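You operate a simulated robot arm through the tools that you are given. There is no shell and no other tool. Be economical: measure what you need, move in short steps, check, and stop when the job is done.

Carry out the task below with a simulated two-armed robot. There is one attempt and no reset: what you move stays moved.

TASK
Air the hall: plug in the wall fan, open its shutter and run it at 1.
Fine: white plug, white socket, then white button on; shutter open before it runs.

The check looks at the end state, three seconds after you hand in, the way a careful person would. Anything else that was tipped, shoved, dropped, spilled or broken makes it a failure.

THE ROBOT
Two 7-joint arms with two-finger parallel grippers on one trunk, on a base that drives. Base frame: it is fixed to the floor where the robot stands at the start and does not move with it; the origin is under the middle of the robot, x ahead of it, y to its left, z up. Lengths are in cm, angles in rad, forces in N, time in s.
The left shoulder is at the start at [7, 13, 123.7], the right one opposite. With the tool pointing down near the work surface each hand reaches from about 10 to 48 cm from the robot's upright axis, wherever it stands, measured 20 degrees to its own side. Places, roughly: black button of the long socket box [50, -30, 80]; shutter lever [60, 20, 120]; wall fan [70, 20, 160]; white button of the long socket box [50, 20, 80]; white socket [50, 10, 80]; yellow button of the long socket box [50, -10, 80]. Payload 1.57 kg a hand.
The TCP of each hand is the grasp point between the finger pads, 3 cm short of the fingertips. In the tool frame z runs along the fingers and y along their closing line. The gripper opens to 8 cm. The fingers are 1.7 cm wide and 1.2 cm thick; the gripper's body (4 by 8.2 cm) begins 8 cm behind the TCP.
Orientation is told as [roll, pitch, yaw] about the base's x, y, z axes, in that order, counted from this pose: with the fingers straight down and closing along the base's y, the tool's x points along the base's -x, its y along +y and its z along -z.

THE INTERFACE
- The arms move only by the tool nudge_tool. It takes "left_increments", "right_increments" or both (then of equal length, played together; a hand with none holds still); each is a list of rows, each a list of 6 numbers: the shift along the tool's x, y, z in cm, then the turn, a rotation vector about the tool's x, y, z in rad. In form: [[dx, dy, dz, ax, ay, az], ...]. A call has 1 to 8 rows; each row is the pose to reach, as a shift and turn from the pose commanded when the call began, along the tool's axes at that moment. "left_jaw" and "right_jaw" are, for a hand that has rows, the opening, from 0 (shut) to 1 (fully open), set as the call begins (left out, the last holds). Rows are played at 5 a second. More than 5 cm and 0.15 rad between two rows, or a gripper value outside its range, and nothing of the call is played. Where a pose cannot be reached the arm comes as near as it can. A force on the tool above 40 N (or 10 N above the force at the start of the call, whichever is more), or a blocked arm, ends the call early, and 0.2 s more pass. Each finger travels about 10.8 cm/s and halts on what it meets, pressing with about 21 N; the grip force reading is that of the motor and also rises with nothing between the fingers. The clock runs only during rows and for 0.2 s after the last one: add rows that repeat a pose to give the fingers time. The reply holds the time, the measured pose of the TCP, the force on the tool along the base axes, the opening and the grip force, in the units named above and with some noise, with the torque about the TCP (base axes, N m) and any sound that the robot's microphone picked up.
- Cameras (640 x 400 px; columns grow to the right, rows downward): "scene" is now at [12.3, 3.28, 146.27]; the picture's right is [0.28, -0.96, 0.00], its down [-0.68, -0.20, -0.70] and it looks along [0.68, 0.20, -0.71] (base axes); focal length 249 px, centre (320, 200). "left" rides on the left gripper at [7.2, 0.7, -12.2] in its tool frame; the picture's right is [-0.09, 1.00, 0.00], its down [-0.84, -0.08, -0.54] and it looks along [-0.54, -0.05, 0.84] (tool axes); focal length 238 px, centre (320, 200). "right" rides on the right gripper at [7.2, -0.7, -12.2] in its tool frame; the picture's right is [0.09, 1.00, 0.00], its down [-0.84, 0.08, -0.54] and it looks along [-0.54, 0.05, 0.84] (tool axes); focal length 238 px, centre (320, 200). There is no depth. A picture from a camera that has moved, and an enlarged one, comes with that camera's place and axes in the base frame and with its lens. The place of the scene camera against the robot may be out by one fixed shift of up to 2.5 cm in any direction.
- camera(camera): a new picture of that camera. It takes no simulated time.
- slide_trunk(by): slides the trunk up (or, below 0, down) by that many cm; the arms and the scene camera ride with it, the base frame stays. It gives what a move gives, with no picture.
- steer(legs): drives the robot by 1 to 6 legs, each [ahead, left, turn to the left] in cm, cm and rad, along the robot's own axes; the way and the turn of a leg run together, so that a leg with both is an arc; at most 150 cm and 3.142 rad a leg. The arms and the cameras ride along, it lands a little off, and it stops where it bumps. It gives what a move gives.
- turn_head(pan, tilt): turns the head with the scene camera to pan (to the left, within 1.501 rad either way) and tilt (down, from -0.506 to 1.204), counted from straight ahead of the robot. It gives what a move gives.
- close_up(camera, box): a new picture of the part [left, top, right, bottom] of that camera's present view, enlarged. It takes no simulated time.
- hand_in(): hands the job in; it is judged then, once.

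Go step by step. Nothing tells you exact positions but the pictures and the camera data: compare them with the known pose of the tool, close in by small moves and look again before you grip or let go. The budget is 120 turns and 108 pictures, counting those below and the enlarged ones. Unless the task says otherwise, let go and move clear before handing in, and close with one line.

The tools are called after "Call:" as name(argument=value, ...) on one line, values as JSON. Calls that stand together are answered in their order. nudge_tool: Moves the arms, as the interface text tells. Its arguments: {"type":"object","properties":{"left_increments":{"type":"array"},"left_jaw":{"type":"number"},"right_increments":{"type":"array"},"right_jaw":{"type":"number"}},"required":[]} The other tools are called the same way: slide_trunk (by) slides the trunk up or down; steer (legs) drives the base; turn_head (pan, tilt) turns the head that bears the scene camera; camera (camera) takes a picture; close_up (camera, box) takes an enlarged picture of a part of a camera's view; hand_in () hands the job in.

At the start:

```text
time_s: 0.0
left_position: [30.78, 29.74, 99.83]
left_ee_rot: [0.0, -0.002, 0.0]
left_ft_force: [0.5, 0.8, 0.7]
left_moment: [-0.01, -0.01, -0.01]
left_width: 8.01
left_gripper_force: 0.1
right_position: [32.89, -0.87, 100.1]
right_ee_rot: [0.002, 0.0, -0.001]
right_ft_force: [0.0, -0.4, 0.0]
right_moment: [0.03, 0.01, -0.01]
right_width: 8.02
right_gripper_force: 0.0
trunk travel left (down, up): [-87.5, 6.5]
robot x, y, heading: [-0.16, -0.19, -0.004]
head pan, tilt: [0.284, 0.789]
```

scene: 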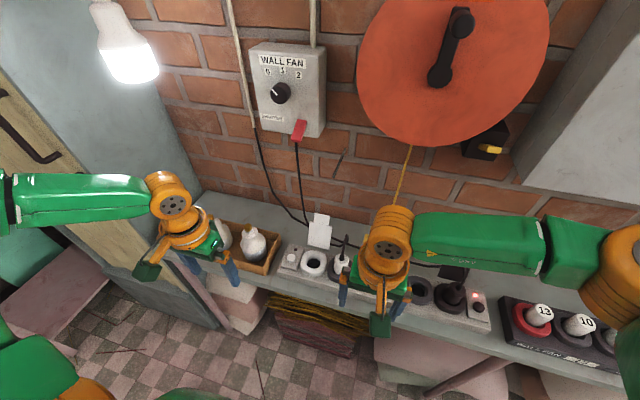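
right: 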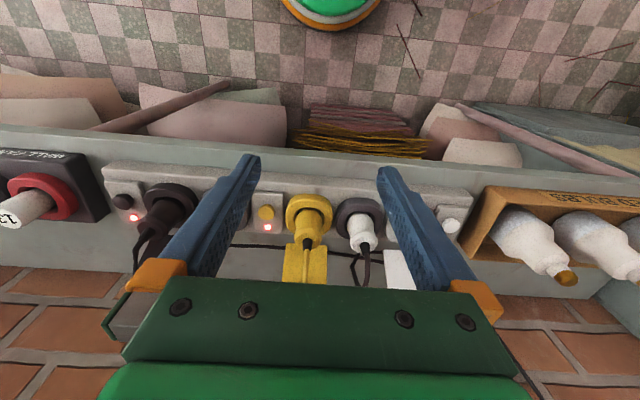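
left: 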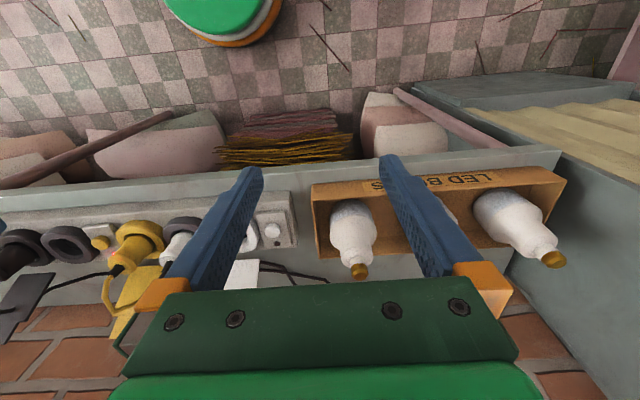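

I see the fan with its knob box (0/1/2), and a red lever below it that may be the shutter lever. The socket box runs along the bench, and a white plug sits near a dark socket. I'll look closer first.

Call:
close_up(camera="scene", box=[230, 190, 510, 365])

Call:
close_up(camera="scene", box=[230, 30, 350, 150])

Call:
close_up(camera="right", box=[100, 150, 500, 350])

Call:
close_up(camera="left", box=[0, 170, 340, 350])

```text
2.29 times, centred on (370, 278) of scene
camera zoom: at [12.3, 3.28, 146.27], right [0.28, -0.96, 0.0], down [-0.68, -0.2, -0.7], along [0.68, 0.2, -0.71], focal length 569 px, centre (206, 23)
```

zoom: 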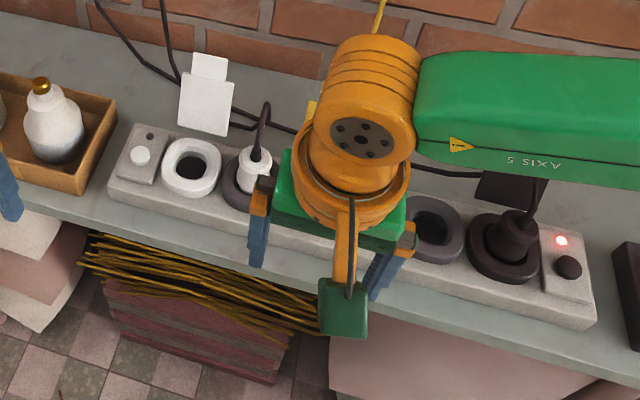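

```text
3.33 times, centred on (290, 90) of scene
camera zoom: at [12.3, 3.28, 146.27], right [0.28, -0.96, 0.0], down [-0.68, -0.2, -0.7], along [0.68, 0.2, -0.71], focal length 830 px, centre (420, 567)
```

zoom: 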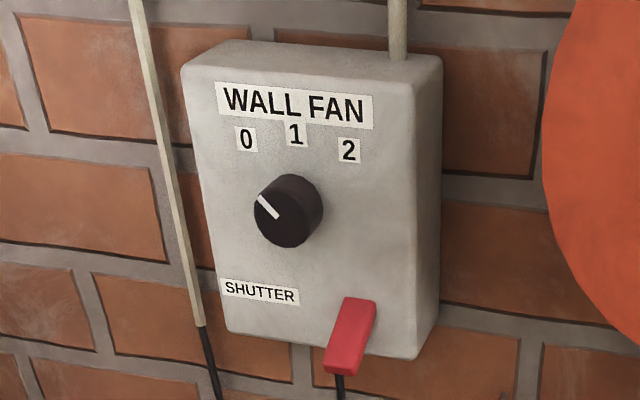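

```text
1.60 times, centred on (300, 250) of right
camera zoom: at [25.68, -1.71, 112.16], right [-0.09, 1.0, 0.0], down [0.84, 0.08, 0.54], along [0.54, 0.05, -0.84], focal length 381 px, centre (352, 120)
```

zoom: 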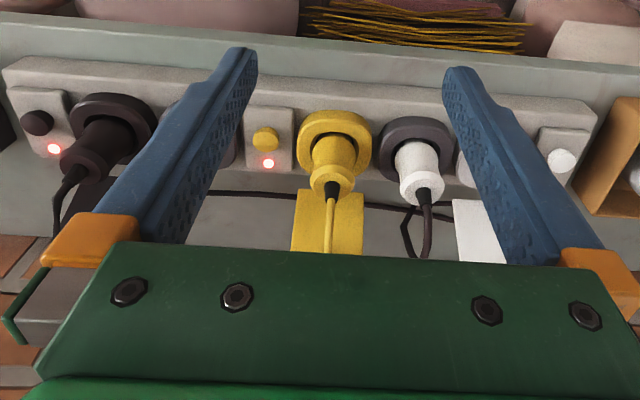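

```text
1.88 times, centred on (170, 260) of left
camera zoom: at [23.64, 30.42, 112.19], right [0.09, 1.0, 0.0], down [0.84, -0.08, 0.54], along [0.54, -0.05, -0.84], focal length 449 px, centre (602, 87)
```

zoom: 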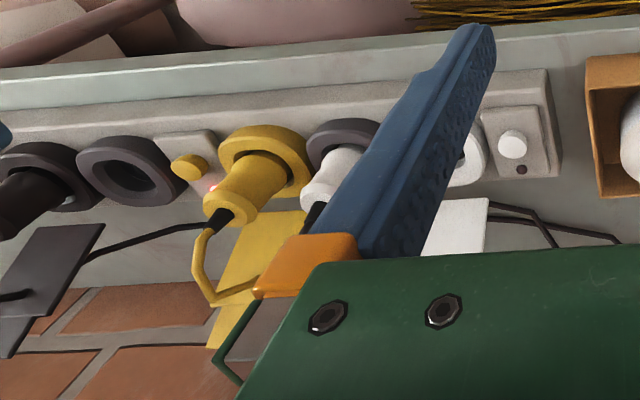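

The white plug stands in the grey socket at about [47.5, 6.4] with its top near z 89. The empty white socket is at about [47, 14], the white button at about [47, 20.7, 83], and the white lamp is off. I'll clear the right arm out of the way.

Call:
nudge_tool(right_increments=[[3, -4, 0, 0, 0, 0], [6, -8, 0, 0, 0, 0], [8, -12, 0, 0, 0, 0], [10, -16, 0, 0, 0, 0], [10, -18, 0, 0, 0, 0]])

Call:
camera(camera="scene")

Call:
close_up(camera="scene", box=[260, 200, 420, 300])

```text
time_s: 1.2
left_position: [30.71, 29.69, 100.01]
left_ee_rot: [0.001, 0.001, 0.0]
left_ft_force: [-0.5, -0.3, 0.2]
left_moment: [0.01, 0.01, -0.01]
left_width: 7.99
left_gripper_force: 0.1
right_position: [24.15, -19.0, 99.66]
right_ee_rot: [0.003, 0.001, 0.001]
right_ft_force: [0.6, -0.2, -0.4]
right_moment: [0.01, 0.01, -0.02]
right_width: 8.0
right_gripper_force: 0.1
right hand out of reach, approached as far as the arm can: row 4, 5
trunk travel left (down, up): [-87.5, 6.5]
robot x, y, heading: [-0.03, -0.15, 0.001]
head pan, tilt: [0.284, 0.789]
```

```text
100 pictures are left
camera scene: at [12.24, 3.17, 146.27], right [0.28, -0.96, 0.0], down [-0.68, -0.2, -0.71], along [0.68, 0.2, -0.71], focal length 249 px, centre (320, 200)
```

scene: 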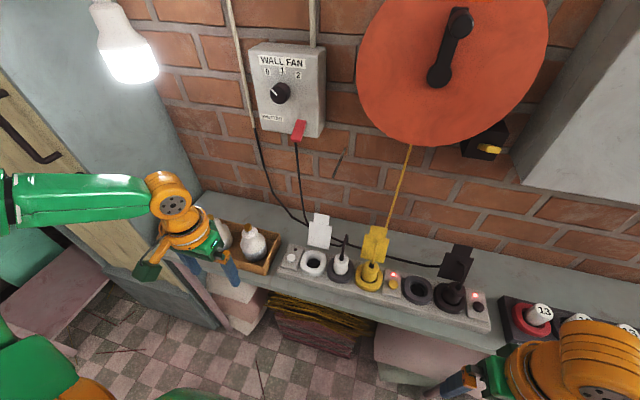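

```text
4.00 times, centred on (340, 250) of scene
camera zoom: at [12.24, 3.17, 146.27], right [0.28, -0.96, 0.0], down [-0.68, -0.2, -0.71], along [0.68, 0.2, -0.71], focal length 996 px, centre (240, 0)
```

zoom: 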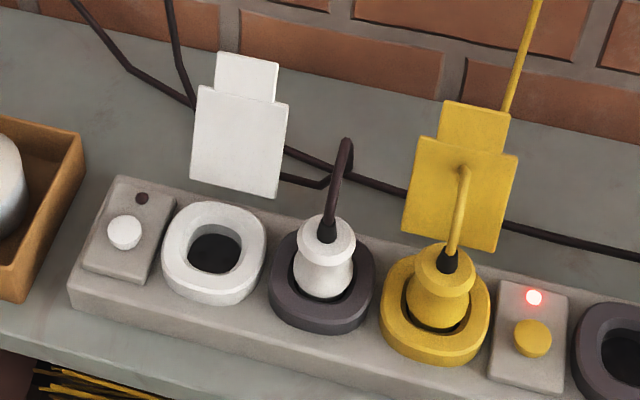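

Now the view is clear: a white plug in a grey socket, with its cord looping up and back towards the wall. I'll bring the left hand above it and look.

Call:
nudge_tool(left_increments=[[-1, -4.5, -1, 0, 0, 0], [-3, -9, -2, 0, 0, 0], [-5, -13, -3, 0, 0, 0], [-7, -17, -4, 0, 0, 0], [-9, -20, -4, 0, 0, 0], [-11, -23.3, -4, 0, 0, 0], [-11, -23.3, -4, 0, 0, 0]])

Call:
camera(camera="left")

```text
refused: row 2 steps farther than a row can; nothing moved
```

```text
98 pictures are left
camera left: at [23.6, 30.34, 112.23], right [0.09, 1.0, 0.0], down [0.84, -0.08, 0.54], along [0.54, -0.05, -0.84], focal length 238 px, centre (320, 200)
```

left: 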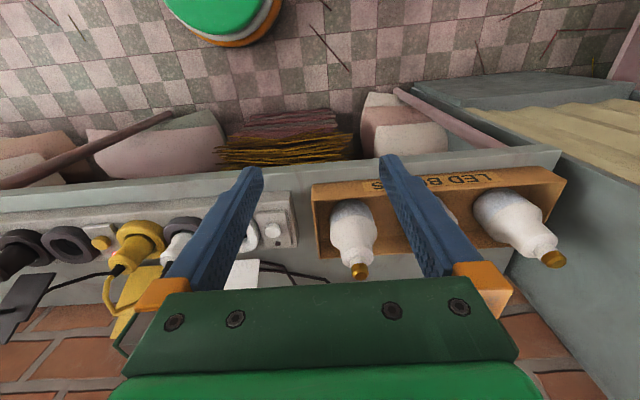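

The step was too large, so I'll use smaller ones.

Call:
nudge_tool(left_increments=[[-1.5, -3, -0.6, 0, 0, 0], [-3, -6, -1.2, 0, 0, 0], [-4.5, -9, -2, 0, 0, 0], [-6, -12, -3, 0, 0, 0], [-7.5, -15, -4, 0, 0, 0], [-9, -18, -4, 0, 0, 0], [-10.5, -21, -4, 0, 0, 0], [-11, -23.3, -4, 0, 0, 0]])

Call:
camera(camera="left")

Call:
camera(camera="scene")

```text
time_s: 3.0
left_position: [37.17, 12.61, 105.58]
left_ee_rot: [0.0, 0.001, 0.0]
left_ft_force: [0.4, 0.8, 0.5]
left_moment: [0.01, -0.05, 0.02]
left_width: 8.0
left_gripper_force: 0.1
left hand out of reach, approached as far as the arm can: row 6, 7, 8
right_position: [23.96, -18.94, 99.63]
right_ee_rot: [0.003, 0.001, -0.002]
right_ft_force: [-0.2, 0.3, -0.4]
right_moment: [-0.01, -0.04, 0.03]
right_width: 7.98
right_gripper_force: 0.1
trunk travel left (down, up): [-87.5, 6.5]
robot x, y, heading: [0.07, 0.26, -0.004]
head pan, tilt: [0.284, 0.789]
```

```text
97 pictures are left
camera left: at [30.0, 13.22, 117.85], right [0.09, 1.0, 0.0], down [0.84, -0.08, 0.54], along [0.54, -0.05, -0.84], focal length 238 px, centre (320, 200)
```

left: 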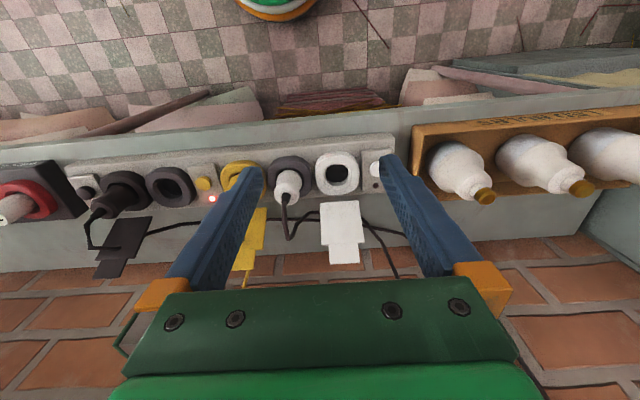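

```text
96 pictures are left
camera scene: at [12.31, 3.22, 146.26], right [0.28, -0.96, 0.0], down [-0.68, -0.2, -0.7], along [0.68, 0.2, -0.71], focal length 249 px, centre (320, 200)
```

scene: 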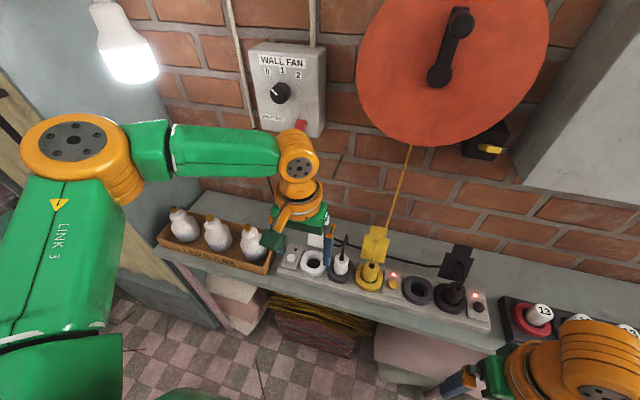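

The hand can't reach the plug from here. The robot's base front is near x 20 and the bench front near x 45, so there's room to drive forward about 12 cm. I'll pull the hand back first, then drive.

Call:
nudge_tool(left_increments=[[3, 0, 0, 0, 0, 0], [6, 0, 0, 0, 0, 0], [9, 0, 0, 0, 0, 0], [9, 0, 0, 0, 0, 0]])

Call:
steer(legs=[[12, 0, 0]])

Call:
camera(camera="left")

```text
time_s: 4.0
left_position: [28.02, 12.75, 105.81]
left_ee_rot: [-0.001, -0.001, 0.0]
left_ft_force: [0.1, 0.1, 0.0]
left_moment: [0.0, 0.01, -0.02]
left_width: 7.99
left_gripper_force: 0.1
right_position: [24.13, -18.89, 99.65]
right_ee_rot: [0.0, 0.002, -0.002]
right_ft_force: [1.3, -0.3, -0.7]
right_moment: [0.01, 0.04, 0.0]
right_width: 7.99
right_gripper_force: 0.0
trunk travel left (down, up): [-87.5, 6.5]
robot x, y, heading: [-0.07, -0.07, 0.004]
head pan, tilt: [0.284, 0.789]
```

```text
time_s: 5.2
left_position: [39.84, 12.77, 105.83]
left_ee_rot: [0.0, -0.002, 0.0]
left_ft_force: [-0.4, -0.2, 0.5]
left_moment: [0.03, 0.02, 0.04]
left_width: 7.98
left_gripper_force: 0.0
right_position: [35.87, -18.91, 99.79]
right_ee_rot: [0.002, -0.003, -0.003]
right_ft_force: [-0.4, -0.2, 0.2]
right_moment: [0.02, -0.03, -0.01]
right_width: 8.0
right_gripper_force: 0.0
trunk travel left (down, up): [-87.5, 6.5]
robot x, y, heading: [12.17, 0.1, 0.003]
head pan, tilt: [0.284, 0.789]
```

```text
95 pictures are left
camera left: at [32.62, 13.4, 118.08], right [0.09, 1.0, 0.0], down [0.83, -0.08, 0.54], along [0.54, -0.05, -0.84], focal length 238 px, centre (320, 200)
```

left: 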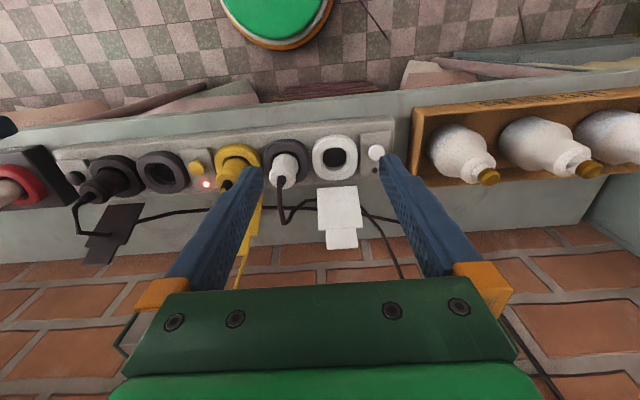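

I'll move above the plug and narrow the jaw a bit so it clears the yellow plug.

Call:
nudge_tool(left_increments=[[-3.5, -2.5, 0, 0, 0, 0], [-7.7, -5.5, 0, 0, 0, 0], [-7.7, -5.5, 0, 0, 0, 0]], left_jaw=0.75)

Call:
camera(camera="left")

Call:
camera(camera="scene")

```text
refused: row 2 steps farther than a row can; nothing moved
```

```text
94 pictures are left
camera left: at [32.62, 13.4, 118.08], right [0.09, 1.0, 0.0], down [0.83, -0.08, 0.54], along [0.54, -0.05, -0.84], focal length 238 px, centre (320, 200)
```

left: 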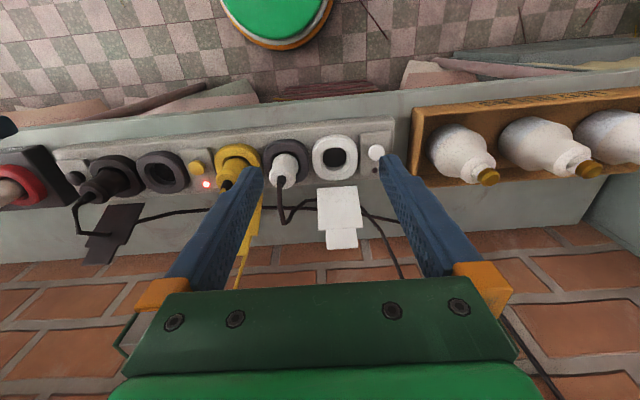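

```text
93 pictures are left
camera scene: at [23.9, 3.26, 146.31], right [0.28, -0.96, 0.0], down [-0.68, -0.2, -0.71], along [0.68, 0.2, -0.71], focal length 249 px, centre (320, 200)
```

scene: 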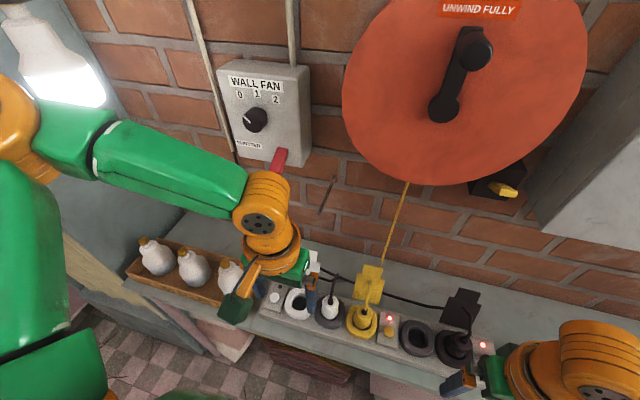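

Same move again with finer steps.

Call:
nudge_tool(left_increments=[[-2.6, -1.8, 0, 0, 0, 0], [-5.2, -3.6, 0, 0, 0, 0], [-7.7, -5.5, 0, 0, 0, 0], [-7.7, -5.5, 0, 0, 0, 0]], left_jaw=0.75)

Call:
camera(camera="left")

Call:
camera(camera="scene")

```text
time_s: 6.2
left_position: [45.93, 10.46, 106.38]
left_ee_rot: [-0.001, 0.0, 0.0]
left_ft_force: [0.3, -0.5, -0.2]
left_moment: [-0.05, 0.02, 0.03]
left_width: 6.01
left_gripper_force: 0.1
left hand out of reach, approached as far as the arm can: row 2, 3, 4
right_position: [36.11, -18.89, 99.65]
right_ee_rot: [0.001, -0.001, -0.002]
right_ft_force: [-0.3, -0.1, -0.5]
right_moment: [0.03, 0.04, -0.01]
right_width: 8.01
right_gripper_force: 0.0
trunk travel left (down, up): [-87.5, 6.5]
robot x, y, heading: [11.93, 0.1, -0.004]
head pan, tilt: [0.284, 0.789]
```

```text
92 pictures are left
camera left: at [38.76, 11.05, 118.62], right [0.09, 1.0, 0.0], down [0.84, -0.08, 0.54], along [0.54, -0.05, -0.84], focal length 238 px, centre (320, 200)
```

left: 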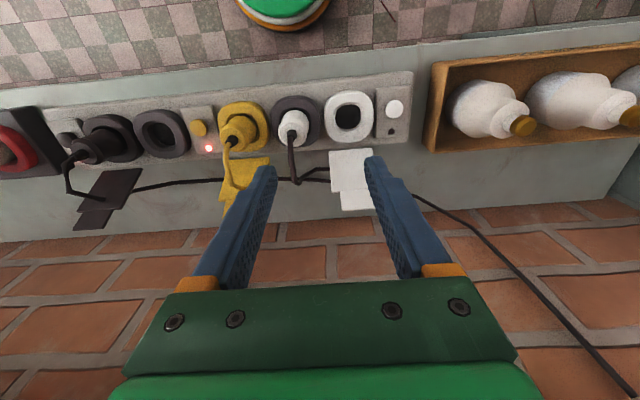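

```text
91 pictures are left
camera scene: at [24.35, 3.23, 146.27], right [0.28, -0.96, 0.0], down [-0.68, -0.2, -0.71], along [0.68, 0.2, -0.71], focal length 249 px, centre (320, 200)
```

scene: 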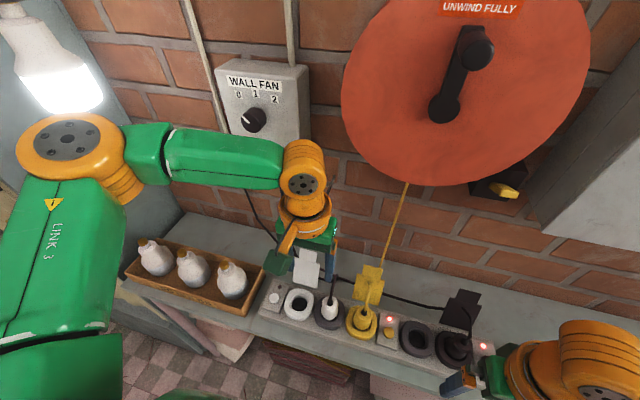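

Still at the edge of its reach, because the target is too far inboard for the left arm. I'll shift the base 8 cm to the right.

Call:
steer(legs=[[0, -8, 0]])

Call:
nudge_tool(left_increments=[[-0.5, 2.5, 0, 0, 0, 0], [-1.2, 4.5, 0, 0, 0, 0], [-1.2, 4.5, 1, 0, 0, 0]])

Call:
camera(camera="left")

```text
time_s: 7.3
left_position: [45.82, 3.04, 106.32]
left_ee_rot: [-0.007, 0.001, 0.001]
left_ft_force: [0.9, 0.3, -0.1]
left_moment: [-0.03, 0.01, 0.03]
left_width: 6.02
left_gripper_force: 0.0
right_position: [36.16, -26.41, 99.86]
right_ee_rot: [-0.002, 0.0, -0.001]
right_ft_force: [-0.7, 0.9, -0.8]
right_moment: [-0.01, 0.02, 0.03]
right_width: 8.0
right_gripper_force: 0.0
trunk travel left (down, up): [-87.5, 6.5]
robot x, y, heading: [12.23, -7.89, 0.002]
head pan, tilt: [0.284, 0.789]
```

```text
time_s: 8.1
left_position: [47.21, 7.01, 105.48]
left_ee_rot: [-0.001, 0.001, 0.001]
left_ft_force: [-0.7, -0.1, -0.5]
left_moment: [0.04, 0.02, -0.03]
left_width: 6.01
left_gripper_force: 0.0
right_position: [36.24, -27.01, 99.72]
right_ee_rot: [0.004, 0.002, -0.002]
right_ft_force: [0.3, 0.2, 2.0]
right_moment: [0.03, -0.01, 0.01]
right_width: 8.01
right_gripper_force: 0.0
trunk travel left (down, up): [-87.5, 6.5]
robot x, y, heading: [12.03, -7.93, -0.001]
head pan, tilt: [0.284, 0.789]
```

```text
90 pictures are left
camera left: at [40.01, 7.56, 117.59], right [0.09, 1.0, 0.0], down [0.84, -0.08, 0.54], along [0.54, -0.05, -0.84], focal length 238 px, centre (320, 200)
```

left: 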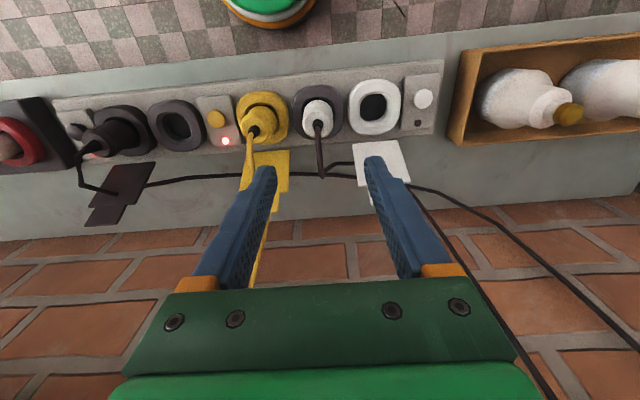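

The plug axis is at about [48.0, 6.6] and the white socket at about [47.8, 14.4]. I'll go down to z 97 and check the alignment.

Call:
nudge_tool(left_increments=[[-0.8, -0.4, 2, 0, 0, 0], [-0.8, -0.4, 5, 0, 0, 0], [-0.8, -0.4, 8, 0, 0, 0], [-0.8, -0.4, 8, 0, 0, 0]])

Call:
camera(camera="left")

Call:
close_up(camera="scene", box=[220, 200, 420, 325])

```text
time_s: 9.1
left_position: [47.41, 7.4, 97.93]
left_ee_rot: [-0.001, -0.002, -0.001]
left_ft_force: [0.1, 1.3, 0.4]
left_moment: [0.01, 0.0, 0.0]
left_width: 5.99
left_gripper_force: 0.1
left hand out of reach, approached as far as the arm can: row 3, 4
right_position: [36.13, -26.94, 99.62]
right_ee_rot: [0.002, 0.0, -0.002]
right_ft_force: [-0.7, 0.0, 0.7]
right_moment: [0.0, 0.02, -0.02]
right_width: 8.0
right_gripper_force: 0.1
trunk travel left (down, up): [-87.5, 6.5]
robot x, y, heading: [11.59, -7.52, -0.001]
head pan, tilt: [0.284, 0.789]
```

```text
89 pictures are left
camera left: at [40.23, 7.96, 110.05], right [0.09, 1.0, 0.0], down [0.84, -0.08, 0.54], along [0.54, -0.05, -0.84], focal length 238 px, centre (320, 200)
```

left: 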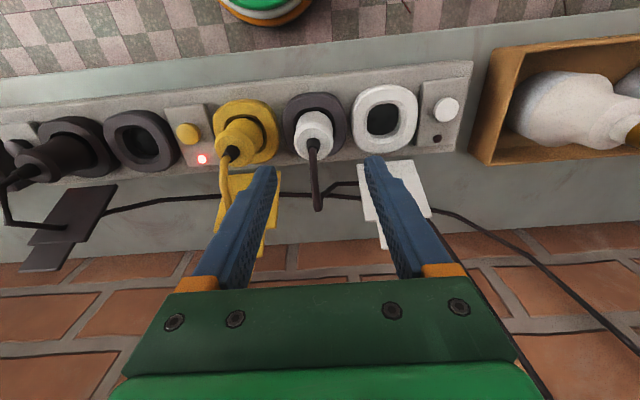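

```text
3.20 times, centred on (320, 262) of scene
camera zoom: at [24.32, -4.63, 146.27], right [0.28, -0.96, 0.0], down [-0.68, -0.2, -0.71], along [0.68, 0.2, -0.71], focal length 797 px, centre (320, 0)
```

zoom: 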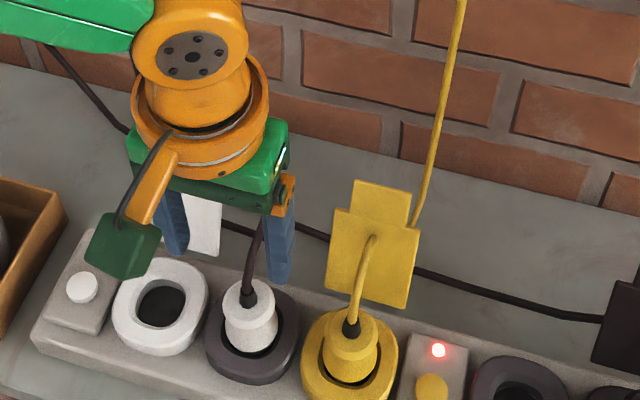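

The arm is stretched to its limit going down. I'll raise both hands, lower the trunk 8 cm and drive 5 cm closer.

Call:
nudge_tool(left_increments=[[1, 0, -3, 0, 0, 0], [2, 0, -6, 0, 0, 0], [4, 0, -9, 0, 0, 0], [5, 0, -9, 0, 0, 0]], right_increments=[[0, 0, -3, 0, 0, 0], [0, 0, -6, 0, 0, 0], [0, 0, -9, 0, 0, 0], [0, 0, -12, 0, 0, 0]])

Call:
slide_trunk(by=-8)

Call:
steer(legs=[[5.5, 0, 0]])

Call:
camera(camera="left")

```text
time_s: 10.1
left_position: [42.31, 7.26, 106.93]
left_ee_rot: [-0.002, -0.001, -0.001]
left_ft_force: [0.1, 0.2, 0.1]
left_moment: [-0.01, -0.01, 0.01]
left_width: 5.98
left_gripper_force: 0.0
right_position: [36.13, -26.76, 111.65]
right_ee_rot: [0.001, 0.002, -0.001]
right_ft_force: [-0.3, -0.3, 0.3]
right_moment: [0.0, 0.0, 0.01]
right_width: 8.02
right_gripper_force: 0.0
trunk travel left (down, up): [-87.5, 6.5]
robot x, y, heading: [12.17, -7.95, 0.002]
head pan, tilt: [0.284, 0.789]
```

```text
time_s: 11.3
left_position: [42.45, 7.24, 98.84]
left_ee_rot: [-0.002, 0.0, -0.001]
left_ft_force: [0.0, -1.1, 0.6]
left_moment: [0.0, 0.01, 0.01]
left_width: 6.01
left_gripper_force: 0.1
right_position: [36.25, -26.91, 103.69]
right_ee_rot: [0.002, 0.0, -0.002]
right_ft_force: [0.0, 0.3, 0.3]
right_moment: [-0.02, -0.01, -0.02]
right_width: 7.99
right_gripper_force: 0.0
trunk travel left (down, up): [-79.5, 14.5]
robot x, y, heading: [11.94, -7.62, -0.002]
head pan, tilt: [0.284, 0.789]
```

```text
time_s: 12.2
left_position: [47.28, 7.23, 99.17]
left_ee_rot: [0.001, -0.005, 0.0]
left_ft_force: [-0.4, -0.5, 0.4]
left_moment: [-0.01, -0.06, 0.0]
left_width: 6.01
left_gripper_force: 0.0
right_position: [41.01, -26.83, 103.79]
right_ee_rot: [0.003, -0.005, -0.002]
right_ft_force: [-0.9, 0.0, 0.2]
right_moment: [-0.01, -0.07, -0.01]
right_width: 7.95
right_gripper_force: 0.1
trunk travel left (down, up): [-79.5, 14.5]
robot x, y, heading: [17.58, -7.97, -0.003]
head pan, tilt: [0.284, 0.789]
```

```text
87 pictures are left
camera left: at [40.12, 7.91, 111.22], right [0.09, 1.0, 0.0], down [0.83, -0.08, 0.55], along [0.55, -0.05, -0.84], focal length 238 px, centre (320, 200)
```

left: 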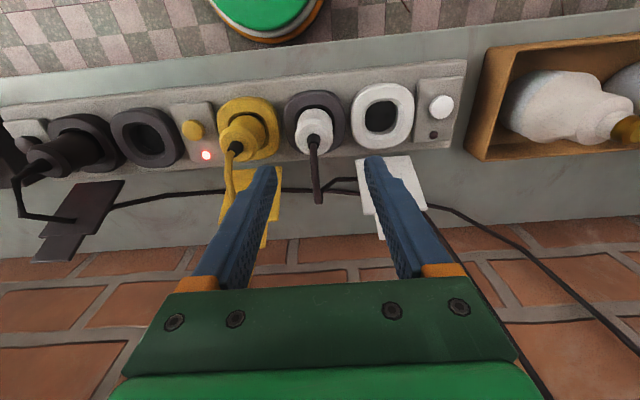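

The plug refines to about [47.5, 6.75] and the socket to about [47.55, 14.4]. I'll align and go down partway.

Call:
nudge_tool(left_increments=[[-0.3, -0.5, 1, 0, 0, 0], [-0.3, -0.5, 4, 0, 0, 0], [-0.3, -0.5, 6.5, 0, 0, 0], [-0.3, -0.5, 6.5, 0, 0, 0]])

Call:
camera(camera="left")

Call:
camera(camera="scene")

```text
time_s: 13.2
left_position: [48.23, 6.7, 92.43]
left_ee_rot: [-0.004, 0.0, 0.0]
left_ft_force: [0.4, 1.0, 0.4]
left_moment: [-0.02, -0.02, 0.0]
left_width: 6.0
left_gripper_force: 0.1
right_position: [41.58, -26.86, 103.69]
right_ee_rot: [0.002, -0.002, -0.002]
right_ft_force: [0.1, 0.1, 0.3]
right_moment: [0.06, -0.01, 0.03]
right_width: 8.03
right_gripper_force: 0.0
trunk travel left (down, up): [-79.5, 14.5]
robot x, y, heading: [17.17, -7.84, -0.002]
head pan, tilt: [0.284, 0.789]
```

```text
86 pictures are left
camera left: at [41.03, 7.34, 104.6], right [0.09, 1.0, 0.0], down [0.84, -0.08, 0.54], along [0.54, -0.05, -0.84], focal length 238 px, centre (320, 200)
```

left: 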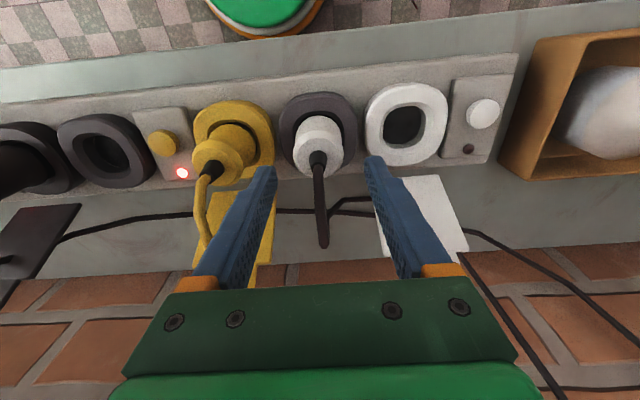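

```text
85 pictures are left
camera scene: at [29.73, -4.67, 138.27], right [0.28, -0.96, 0.0], down [-0.68, -0.2, -0.71], along [0.68, 0.2, -0.71], focal length 249 px, centre (320, 200)
```

scene: 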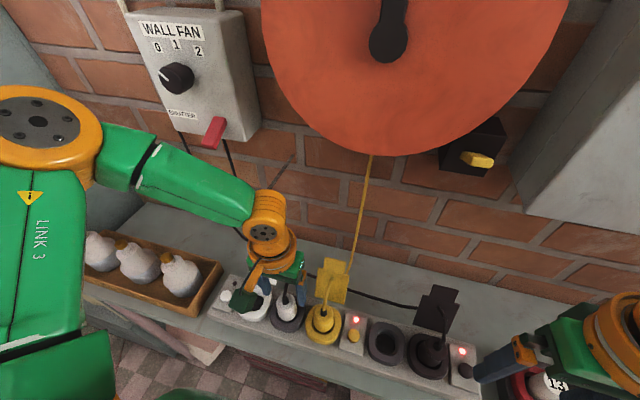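

The hand is lined up in y, and about 0.6 cm too far in x. I'll correct that and go down to z 88.

Call:
nudge_tool(left_increments=[[0.6, -0.05, 1, 0, 0, 0], [0.6, -0.05, 2.5, 0, 0, 0], [0.6, -0.05, 3.6, 0, 0, 0], [0.6, -0.05, 4.4, 0, 0, 0], [0.6, -0.05, 4.4, 0, 0, 0]])

Call:
camera(camera="left")

Call:
close_up(camera="scene", box=[200, 220, 360, 320])

```text
time_s: 14.4
left_position: [47.7, 6.6, 87.92]
left_ee_rot: [-0.002, 0.0, 0.0]
left_ft_force: [-0.8, 0.1, 0.5]
left_moment: [0.0, -0.01, -0.03]
left_width: 6.0
left_gripper_force: 0.0
right_position: [41.42, -26.81, 103.51]
right_ee_rot: [0.001, 0.001, -0.004]
right_ft_force: [-0.5, -0.6, 0.3]
right_moment: [-0.01, -0.01, 0.0]
right_width: 7.97
right_gripper_force: 0.0
trunk travel left (down, up): [-79.5, 14.5]
robot x, y, heading: [17.21, -7.42, -0.004]
head pan, tilt: [0.284, 0.789]
```

```text
84 pictures are left
camera left: at [40.43, 7.32, 100.17], right [0.09, 1.0, 0.0], down [0.84, -0.08, 0.54], along [0.54, -0.05, -0.84], focal length 238 px, centre (320, 200)
```

left: 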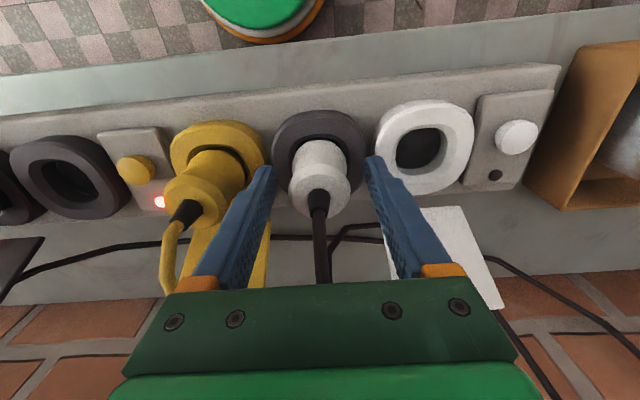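

```text
4.00 times, centred on (280, 270) of scene
camera zoom: at [29.76, -4.66, 138.27], right [0.28, -0.96, 0.0], down [-0.68, -0.2, -0.7], along [0.68, 0.2, -0.71], focal length 996 px, centre (480, -80)
```

zoom: 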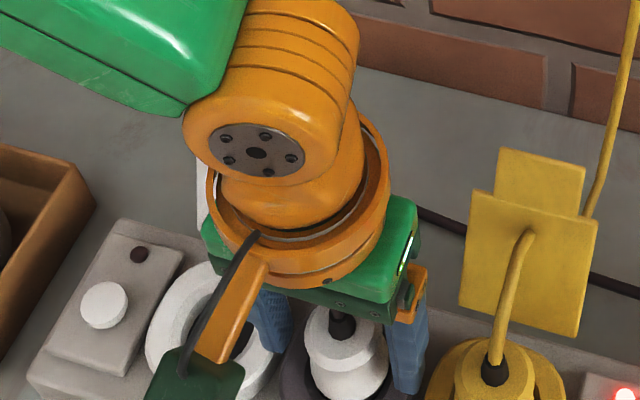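

The plug sits between the fingers, so I'll close the jaw.

Call:
nudge_tool(left_increments=[[0, 0, 0.3, 0, 0, 0], [0, 0, 0.3, 0, 0, 0], [0, 0, 0.3, 0, 0, 0], [0, 0, 0.3, 0, 0, 0]], left_jaw=0.2)

Call:
camera(camera="left")

```text
time_s: 15.4
left_position: [47.5, 6.56, 87.87]
left_ee_rot: [0.0, -0.005, -0.002]
left_ft_force: [6.3, 3.5, 32.8]
left_moment: [0.0, -0.3, -0.01]
left_width: 3.62
left_gripper_force: 21.0
right_position: [41.37, -26.97, 103.75]
right_ee_rot: [0.003, -0.002, -0.002]
right_ft_force: [-0.3, 0.6, -0.3]
right_moment: [0.0, 0.01, -0.01]
right_width: 7.99
right_gripper_force: 0.0
trunk travel left (down, up): [-79.5, 14.5]
robot x, y, heading: [17.25, -8.21, -0.001]
head pan, tilt: [0.284, 0.789]
```

```text
82 pictures are left
camera left: at [40.29, 7.28, 100.0], right [0.09, 1.0, 0.0], down [0.83, -0.08, 0.55], along [0.54, -0.05, -0.84], focal length 238 px, centre (320, 200)
```

left: 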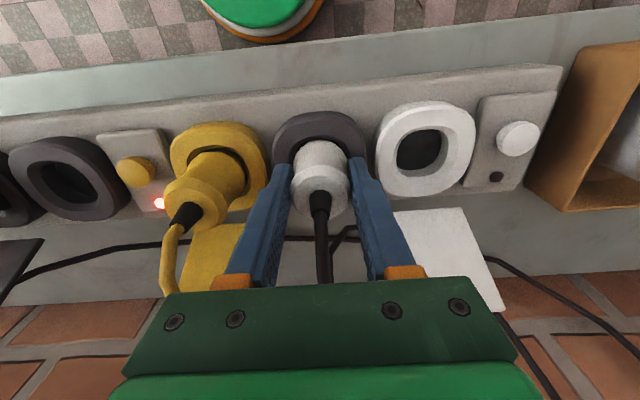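

The jaw holds the plug at a width of 3.62 cm, and the tips touch the ring rim. I'll pull straight up.

Call:
nudge_tool(left_increments=[[0, 0, -0.5, 0, 0, 0], [0, 0, -1, 0, 0, 0], [0, 0, -1.8, 0, 0, 0], [0, 0, -2.6, 0, 0, 0], [0, 0, -3.6, 0, 0, 0], [0, 0, -5, 0, 0, 0], [0, 0, -6, 0, 0, 0]])

Call:
camera(camera="left")

Call:
close_up(camera="scene", box=[200, 220, 360, 320])

```text
time_s: 17.0
left_position: [47.6, 6.76, 93.82]
left_ee_rot: [-0.002, 0.001, 0.0]
left_ft_force: [-0.4, 1.0, -0.6]
left_moment: [0.0, 0.02, -0.01]
left_width: 3.68
left_gripper_force: 20.7
right_position: [41.55, -26.82, 103.55]
right_ee_rot: [0.002, -0.001, -0.003]
right_ft_force: [-0.4, 0.4, 1.1]
right_moment: [-0.03, -0.03, 0.0]
right_width: 7.99
right_gripper_force: 0.0
trunk travel left (down, up): [-79.5, 14.5]
robot x, y, heading: [17.47, -7.96, 0.004]
head pan, tilt: [0.284, 0.789]
```

```text
81 pictures are left
camera left: at [40.36, 7.33, 105.91], right [0.09, 1.0, 0.0], down [0.84, -0.08, 0.54], along [0.54, -0.05, -0.84], focal length 238 px, centre (320, 200)
```

left: 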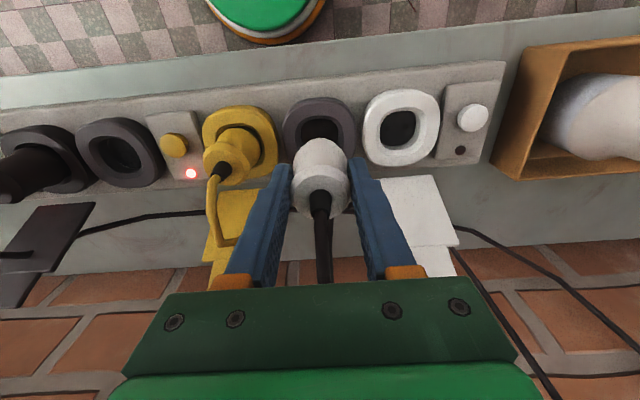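

```text
4.00 times, centred on (280, 270) of scene
camera zoom: at [29.75, -4.65, 138.27], right [0.28, -0.96, 0.0], down [-0.68, -0.2, -0.7], along [0.68, 0.2, -0.71], focal length 996 px, centre (480, -80)
```

zoom: 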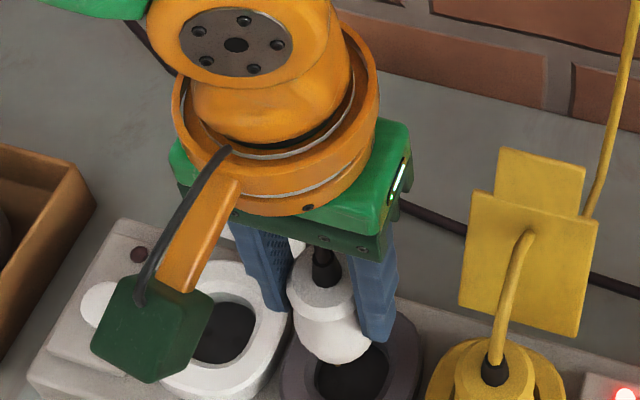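

The plug is out. Comparing the ring spacing in several views gives about 7.2 cm between the grey and white sockets. I'll move over the white socket and check.

Call:
nudge_tool(left_increments=[[0, 2, -0.5, 0, 0, 0], [0, 4.5, -0.5, 0, 0, 0], [0, 7.2, -0.5, 0, 0, 0], [0, 7.2, 0, 0, 0, 0]])

Call:
camera(camera="left")

Call:
close_up(camera="scene", box=[180, 220, 340, 320])

```text
time_s: 18.0
left_position: [47.57, 13.87, 93.69]
left_ee_rot: [-0.002, 0.0, 0.0]
left_ft_force: [1.1, -0.4, -1.4]
left_moment: [-0.01, -0.01, 0.0]
left_width: 3.69
left_gripper_force: 20.6
right_position: [41.61, -26.85, 103.6]
right_ee_rot: [0.001, 0.002, -0.003]
right_ft_force: [0.5, -0.5, -0.7]
right_moment: [-0.01, 0.01, -0.01]
right_width: 7.99
right_gripper_force: 0.1
trunk travel left (down, up): [-79.5, 14.5]
robot x, y, heading: [17.7, -8.05, 0.002]
head pan, tilt: [0.284, 0.789]
```

```text
79 pictures are left
camera left: at [40.45, 14.52, 105.82], right [0.09, 1.0, 0.0], down [0.84, -0.08, 0.54], along [0.54, -0.05, -0.84], focal length 238 px, centre (320, 200)
```

left: 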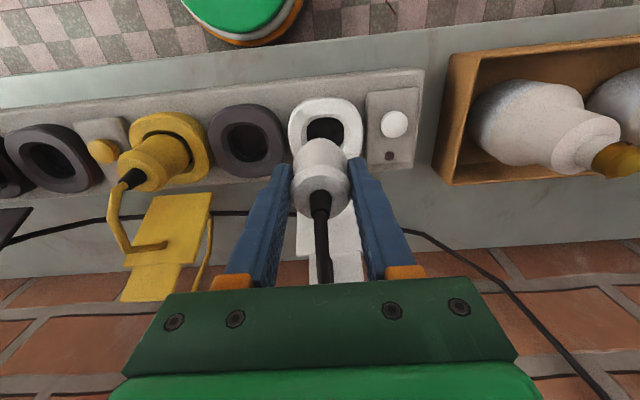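

```text
4.00 times, centred on (260, 270) of scene
camera zoom: at [29.79, -4.68, 138.26], right [0.28, -0.96, 0.0], down [-0.68, -0.2, -0.7], along [0.68, 0.2, -0.71], focal length 996 px, centre (560, -80)
```

zoom: 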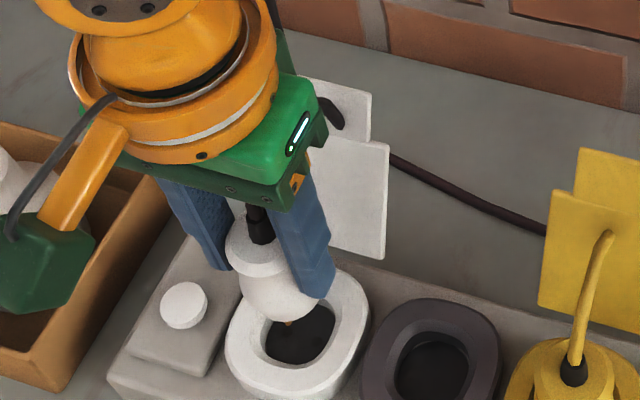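

The white ring seems slightly to the right of the plug, so I'll zoom in to measure.

Call:
close_up(camera="left", box=[240, 80, 400, 180])

```text
4.00 times, centred on (320, 130) of left
camera zoom: at [40.45, 14.52, 105.82], right [0.09, 1.0, 0.0], down [0.84, -0.08, 0.54], along [0.54, -0.05, -0.84], focal length 953 px, centre (320, 480)
```

zoom: 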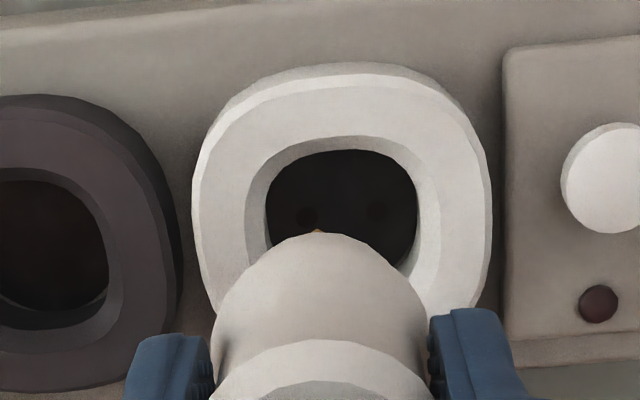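

The white hole is 0.5 cm further in +y. I'll correct that, go down to just above the rim and look again.

Call:
nudge_tool(left_increments=[[0, 0.5, 0, 0, 0, 0], [0, 0.5, 1.2, 0, 0, 0], [0, 0.5, 1.2, 0, 0, 0]])

Call:
close_up(camera="left", box=[240, 80, 400, 180])

Call:
close_up(camera="scene", box=[180, 220, 340, 320])

```text
time_s: 18.8
left_position: [47.61, 14.46, 92.41]
left_ee_rot: [-0.003, -0.002, 0.0]
left_ft_force: [-0.6, 0.0, -0.4]
left_moment: [-0.03, -0.03, -0.02]
left_width: 3.67
left_gripper_force: 21.0
right_position: [41.59, -26.92, 103.59]
right_ee_rot: [0.002, 0.001, -0.002]
right_ft_force: [0.2, -0.2, 0.3]
right_moment: [0.03, 0.01, 0.02]
right_width: 7.98
right_gripper_force: 0.1
trunk travel left (down, up): [-79.5, 14.5]
robot x, y, heading: [17.38, -7.99, -0.002]
head pan, tilt: [0.284, 0.789]
```

```text
4.00 times, centred on (320, 130) of left
camera zoom: at [40.38, 15.05, 104.65], right [0.09, 1.0, 0.0], down [0.84, -0.08, 0.54], along [0.54, -0.05, -0.84], focal length 953 px, centre (320, 480)
```

zoom: 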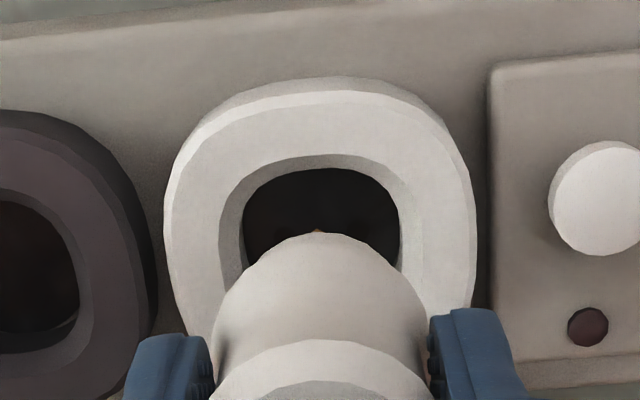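

```text
4.00 times, centred on (260, 270) of scene
camera zoom: at [29.77, -4.66, 138.26], right [0.28, -0.96, 0.0], down [-0.68, -0.2, -0.7], along [0.68, 0.2, -0.71], focal length 996 px, centre (560, -80)
```

zoom: 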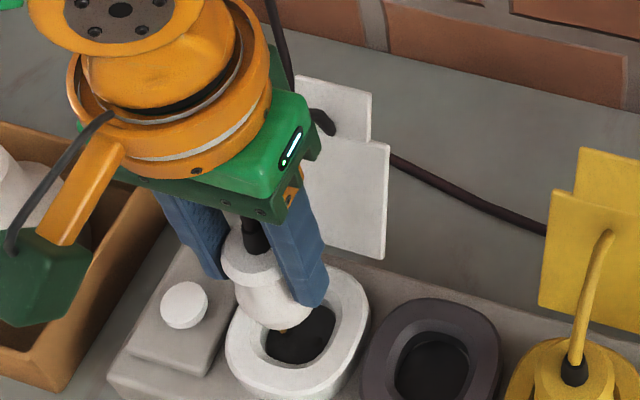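

It's aligned in y now. I'll lower the plug towards the socket in small steps.

Call:
nudge_tool(left_increments=[[0, 0, 0.8, 0, 0, 0], [0, 0, 1.6, 0, 0, 0], [0, 0, 2.2, 0, 0, 0], [0, 0, 2.8, 0, 0, 0], [0, 0, 3.4, 0, 0, 0]])

Call:
camera(camera="left")

Call:
close_up(camera="scene", box=[180, 220, 340, 320])

```text
time_s: 20.0
left_position: [47.6, 14.41, 88.88]
left_ee_rot: [0.0, 0.001, 0.001]
left_ft_force: [-0.4, 0.3, -0.6]
left_moment: [0.04, 0.01, 0.0]
left_width: 3.66
left_gripper_force: 21.7
right_position: [41.63, -26.92, 103.55]
right_ee_rot: [0.003, 0.002, -0.002]
right_ft_force: [-0.1, -0.1, 1.0]
right_moment: [-0.01, -0.02, 0.0]
right_width: 8.0
right_gripper_force: 0.0
trunk travel left (down, up): [-79.5, 14.5]
robot x, y, heading: [17.6, -7.95, 0.007]
head pan, tilt: [0.284, 0.789]
```

```text
74 pictures are left
camera left: at [40.42, 15.04, 101.25], right [0.09, 1.0, 0.0], down [0.84, -0.08, 0.54], along [0.54, -0.05, -0.84], focal length 238 px, centre (320, 200)
```

left: 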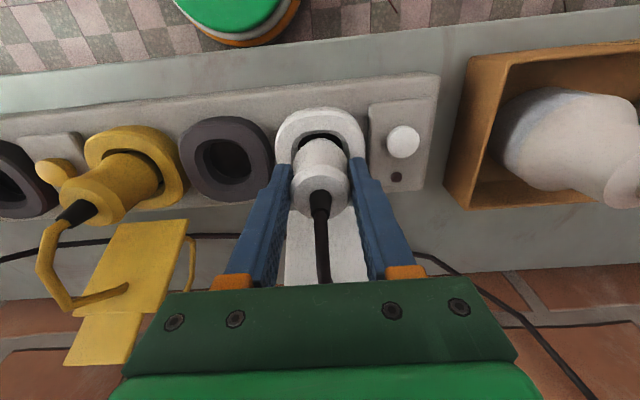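

```text
4.00 times, centred on (260, 270) of scene
camera zoom: at [29.79, -4.64, 138.26], right [0.28, -0.96, 0.0], down [-0.68, -0.2, -0.7], along [0.68, 0.2, -0.71], focal length 996 px, centre (560, -80)
```

zoom: 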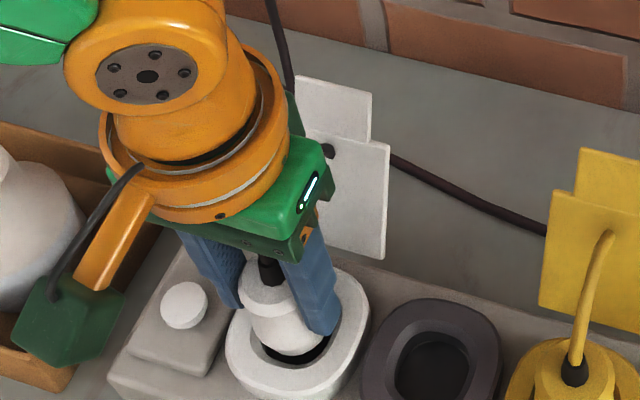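

The plug is going into the hole with no contact force. I'll press on down the last centimetre or so.

Call:
nudge_tool(left_increments=[[0, 0, 0.4, 0, 0, 0], [0, 0, 0.8, 0, 0, 0], [0, 0, 1.1, 0, 0, 0], [0, 0, 1.4, 0, 0, 0], [0, 0, 1.6, 0, 0, 0]])

Call:
camera(camera="left")

```text
time_s: 21.2
left_position: [47.56, 14.3, 87.69]
left_ee_rot: [0.003, -0.014, 0.0]
left_ft_force: [-1.3, 4.2, 23.8]
left_moment: [0.31, 0.17, 0.06]
left_width: 3.66
left_gripper_force: 21.1
right_position: [41.22, -27.07, 103.64]
right_ee_rot: [0.004, -0.005, -0.003]
right_ft_force: [-0.7, -0.6, 0.6]
right_moment: [0.01, -0.03, 0.02]
right_width: 7.96
right_gripper_force: 0.2
trunk travel left (down, up): [-79.5, 14.5]
robot x, y, heading: [17.55, -8.18, -0.001]
head pan, tilt: [0.284, 0.789]
stopped in row 5 (left hand): the force on the tool passed its limit at 45 N (the readings are from after the stop); the commanded pose is now the measured one
```

```text
72 pictures are left
camera left: at [40.21, 14.95, 99.95], right [0.09, 1.0, 0.0], down [0.83, -0.08, 0.55], along [0.55, -0.05, -0.83], focal length 238 px, centre (320, 200)
```

left: 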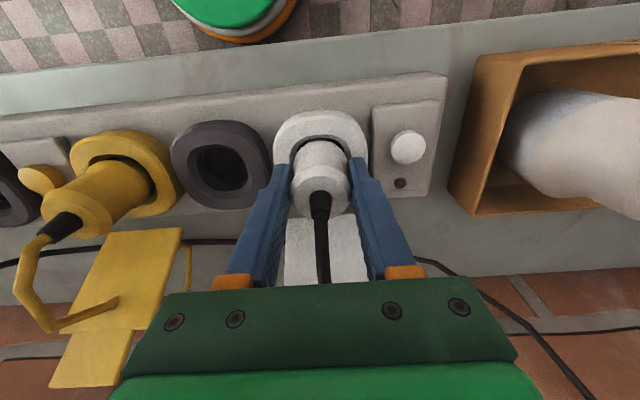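

It's at the same depth as when it was seated in the grey socket. I'll release, rise clear and inspect.

Call:
nudge_tool(left_increments=[[0, 0, -0.2, 0, 0, 0], [0, 0, -0.2, 0, 0, 0], [0, 0, -0.2, 0, 0, 0], [0, 0, -2.5, 0, 0, 0], [0, 0, -6, 0, 0, 0], [0, 0, -9, 0, 0, 0], [0, 0, -9, 0, 0, 0]], left_jaw=0.72)

Call:
camera(camera="left")

Call:
close_up(camera="scene", box=[180, 200, 380, 325])

```text
time_s: 22.8
left_position: [47.74, 14.35, 96.6]
left_ee_rot: [0.0, -0.007, 0.0]
left_ft_force: [-0.6, 0.2, -0.1]
left_moment: [0.0, 0.0, 0.0]
left_width: 5.76
left_gripper_force: 0.1
right_position: [41.74, -26.86, 103.59]
right_ee_rot: [0.002, 0.002, -0.003]
right_ft_force: [0.5, 0.5, 0.9]
right_moment: [0.01, -0.02, 0.02]
right_width: 8.0
right_gripper_force: 0.0
trunk travel left (down, up): [-79.5, 14.5]
robot x, y, heading: [17.24, -7.65, -0.0]
head pan, tilt: [0.284, 0.789]
```

```text
71 pictures are left
camera left: at [40.51, 15.06, 108.71], right [0.09, 1.0, 0.0], down [0.83, -0.08, 0.55], along [0.55, -0.05, -0.84], focal length 238 px, centre (320, 200)
```

left: 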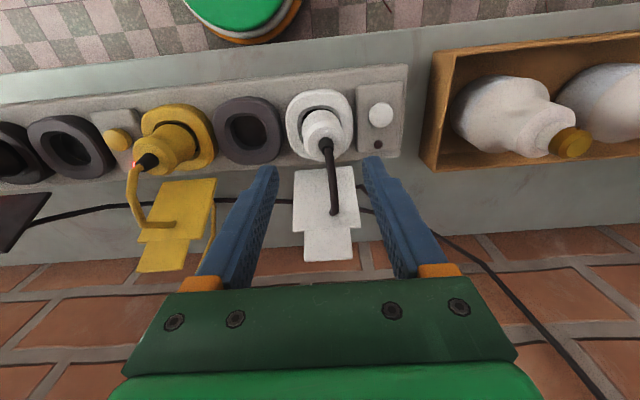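

```text
3.20 times, centred on (280, 262) of scene
camera zoom: at [29.81, -4.62, 138.26], right [0.28, -0.96, 0.0], down [-0.68, -0.2, -0.7], along [0.68, 0.2, -0.71], focal length 797 px, centre (448, 0)
```

zoom: 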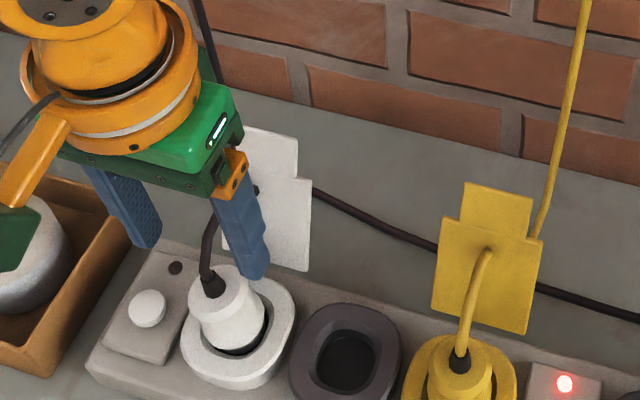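

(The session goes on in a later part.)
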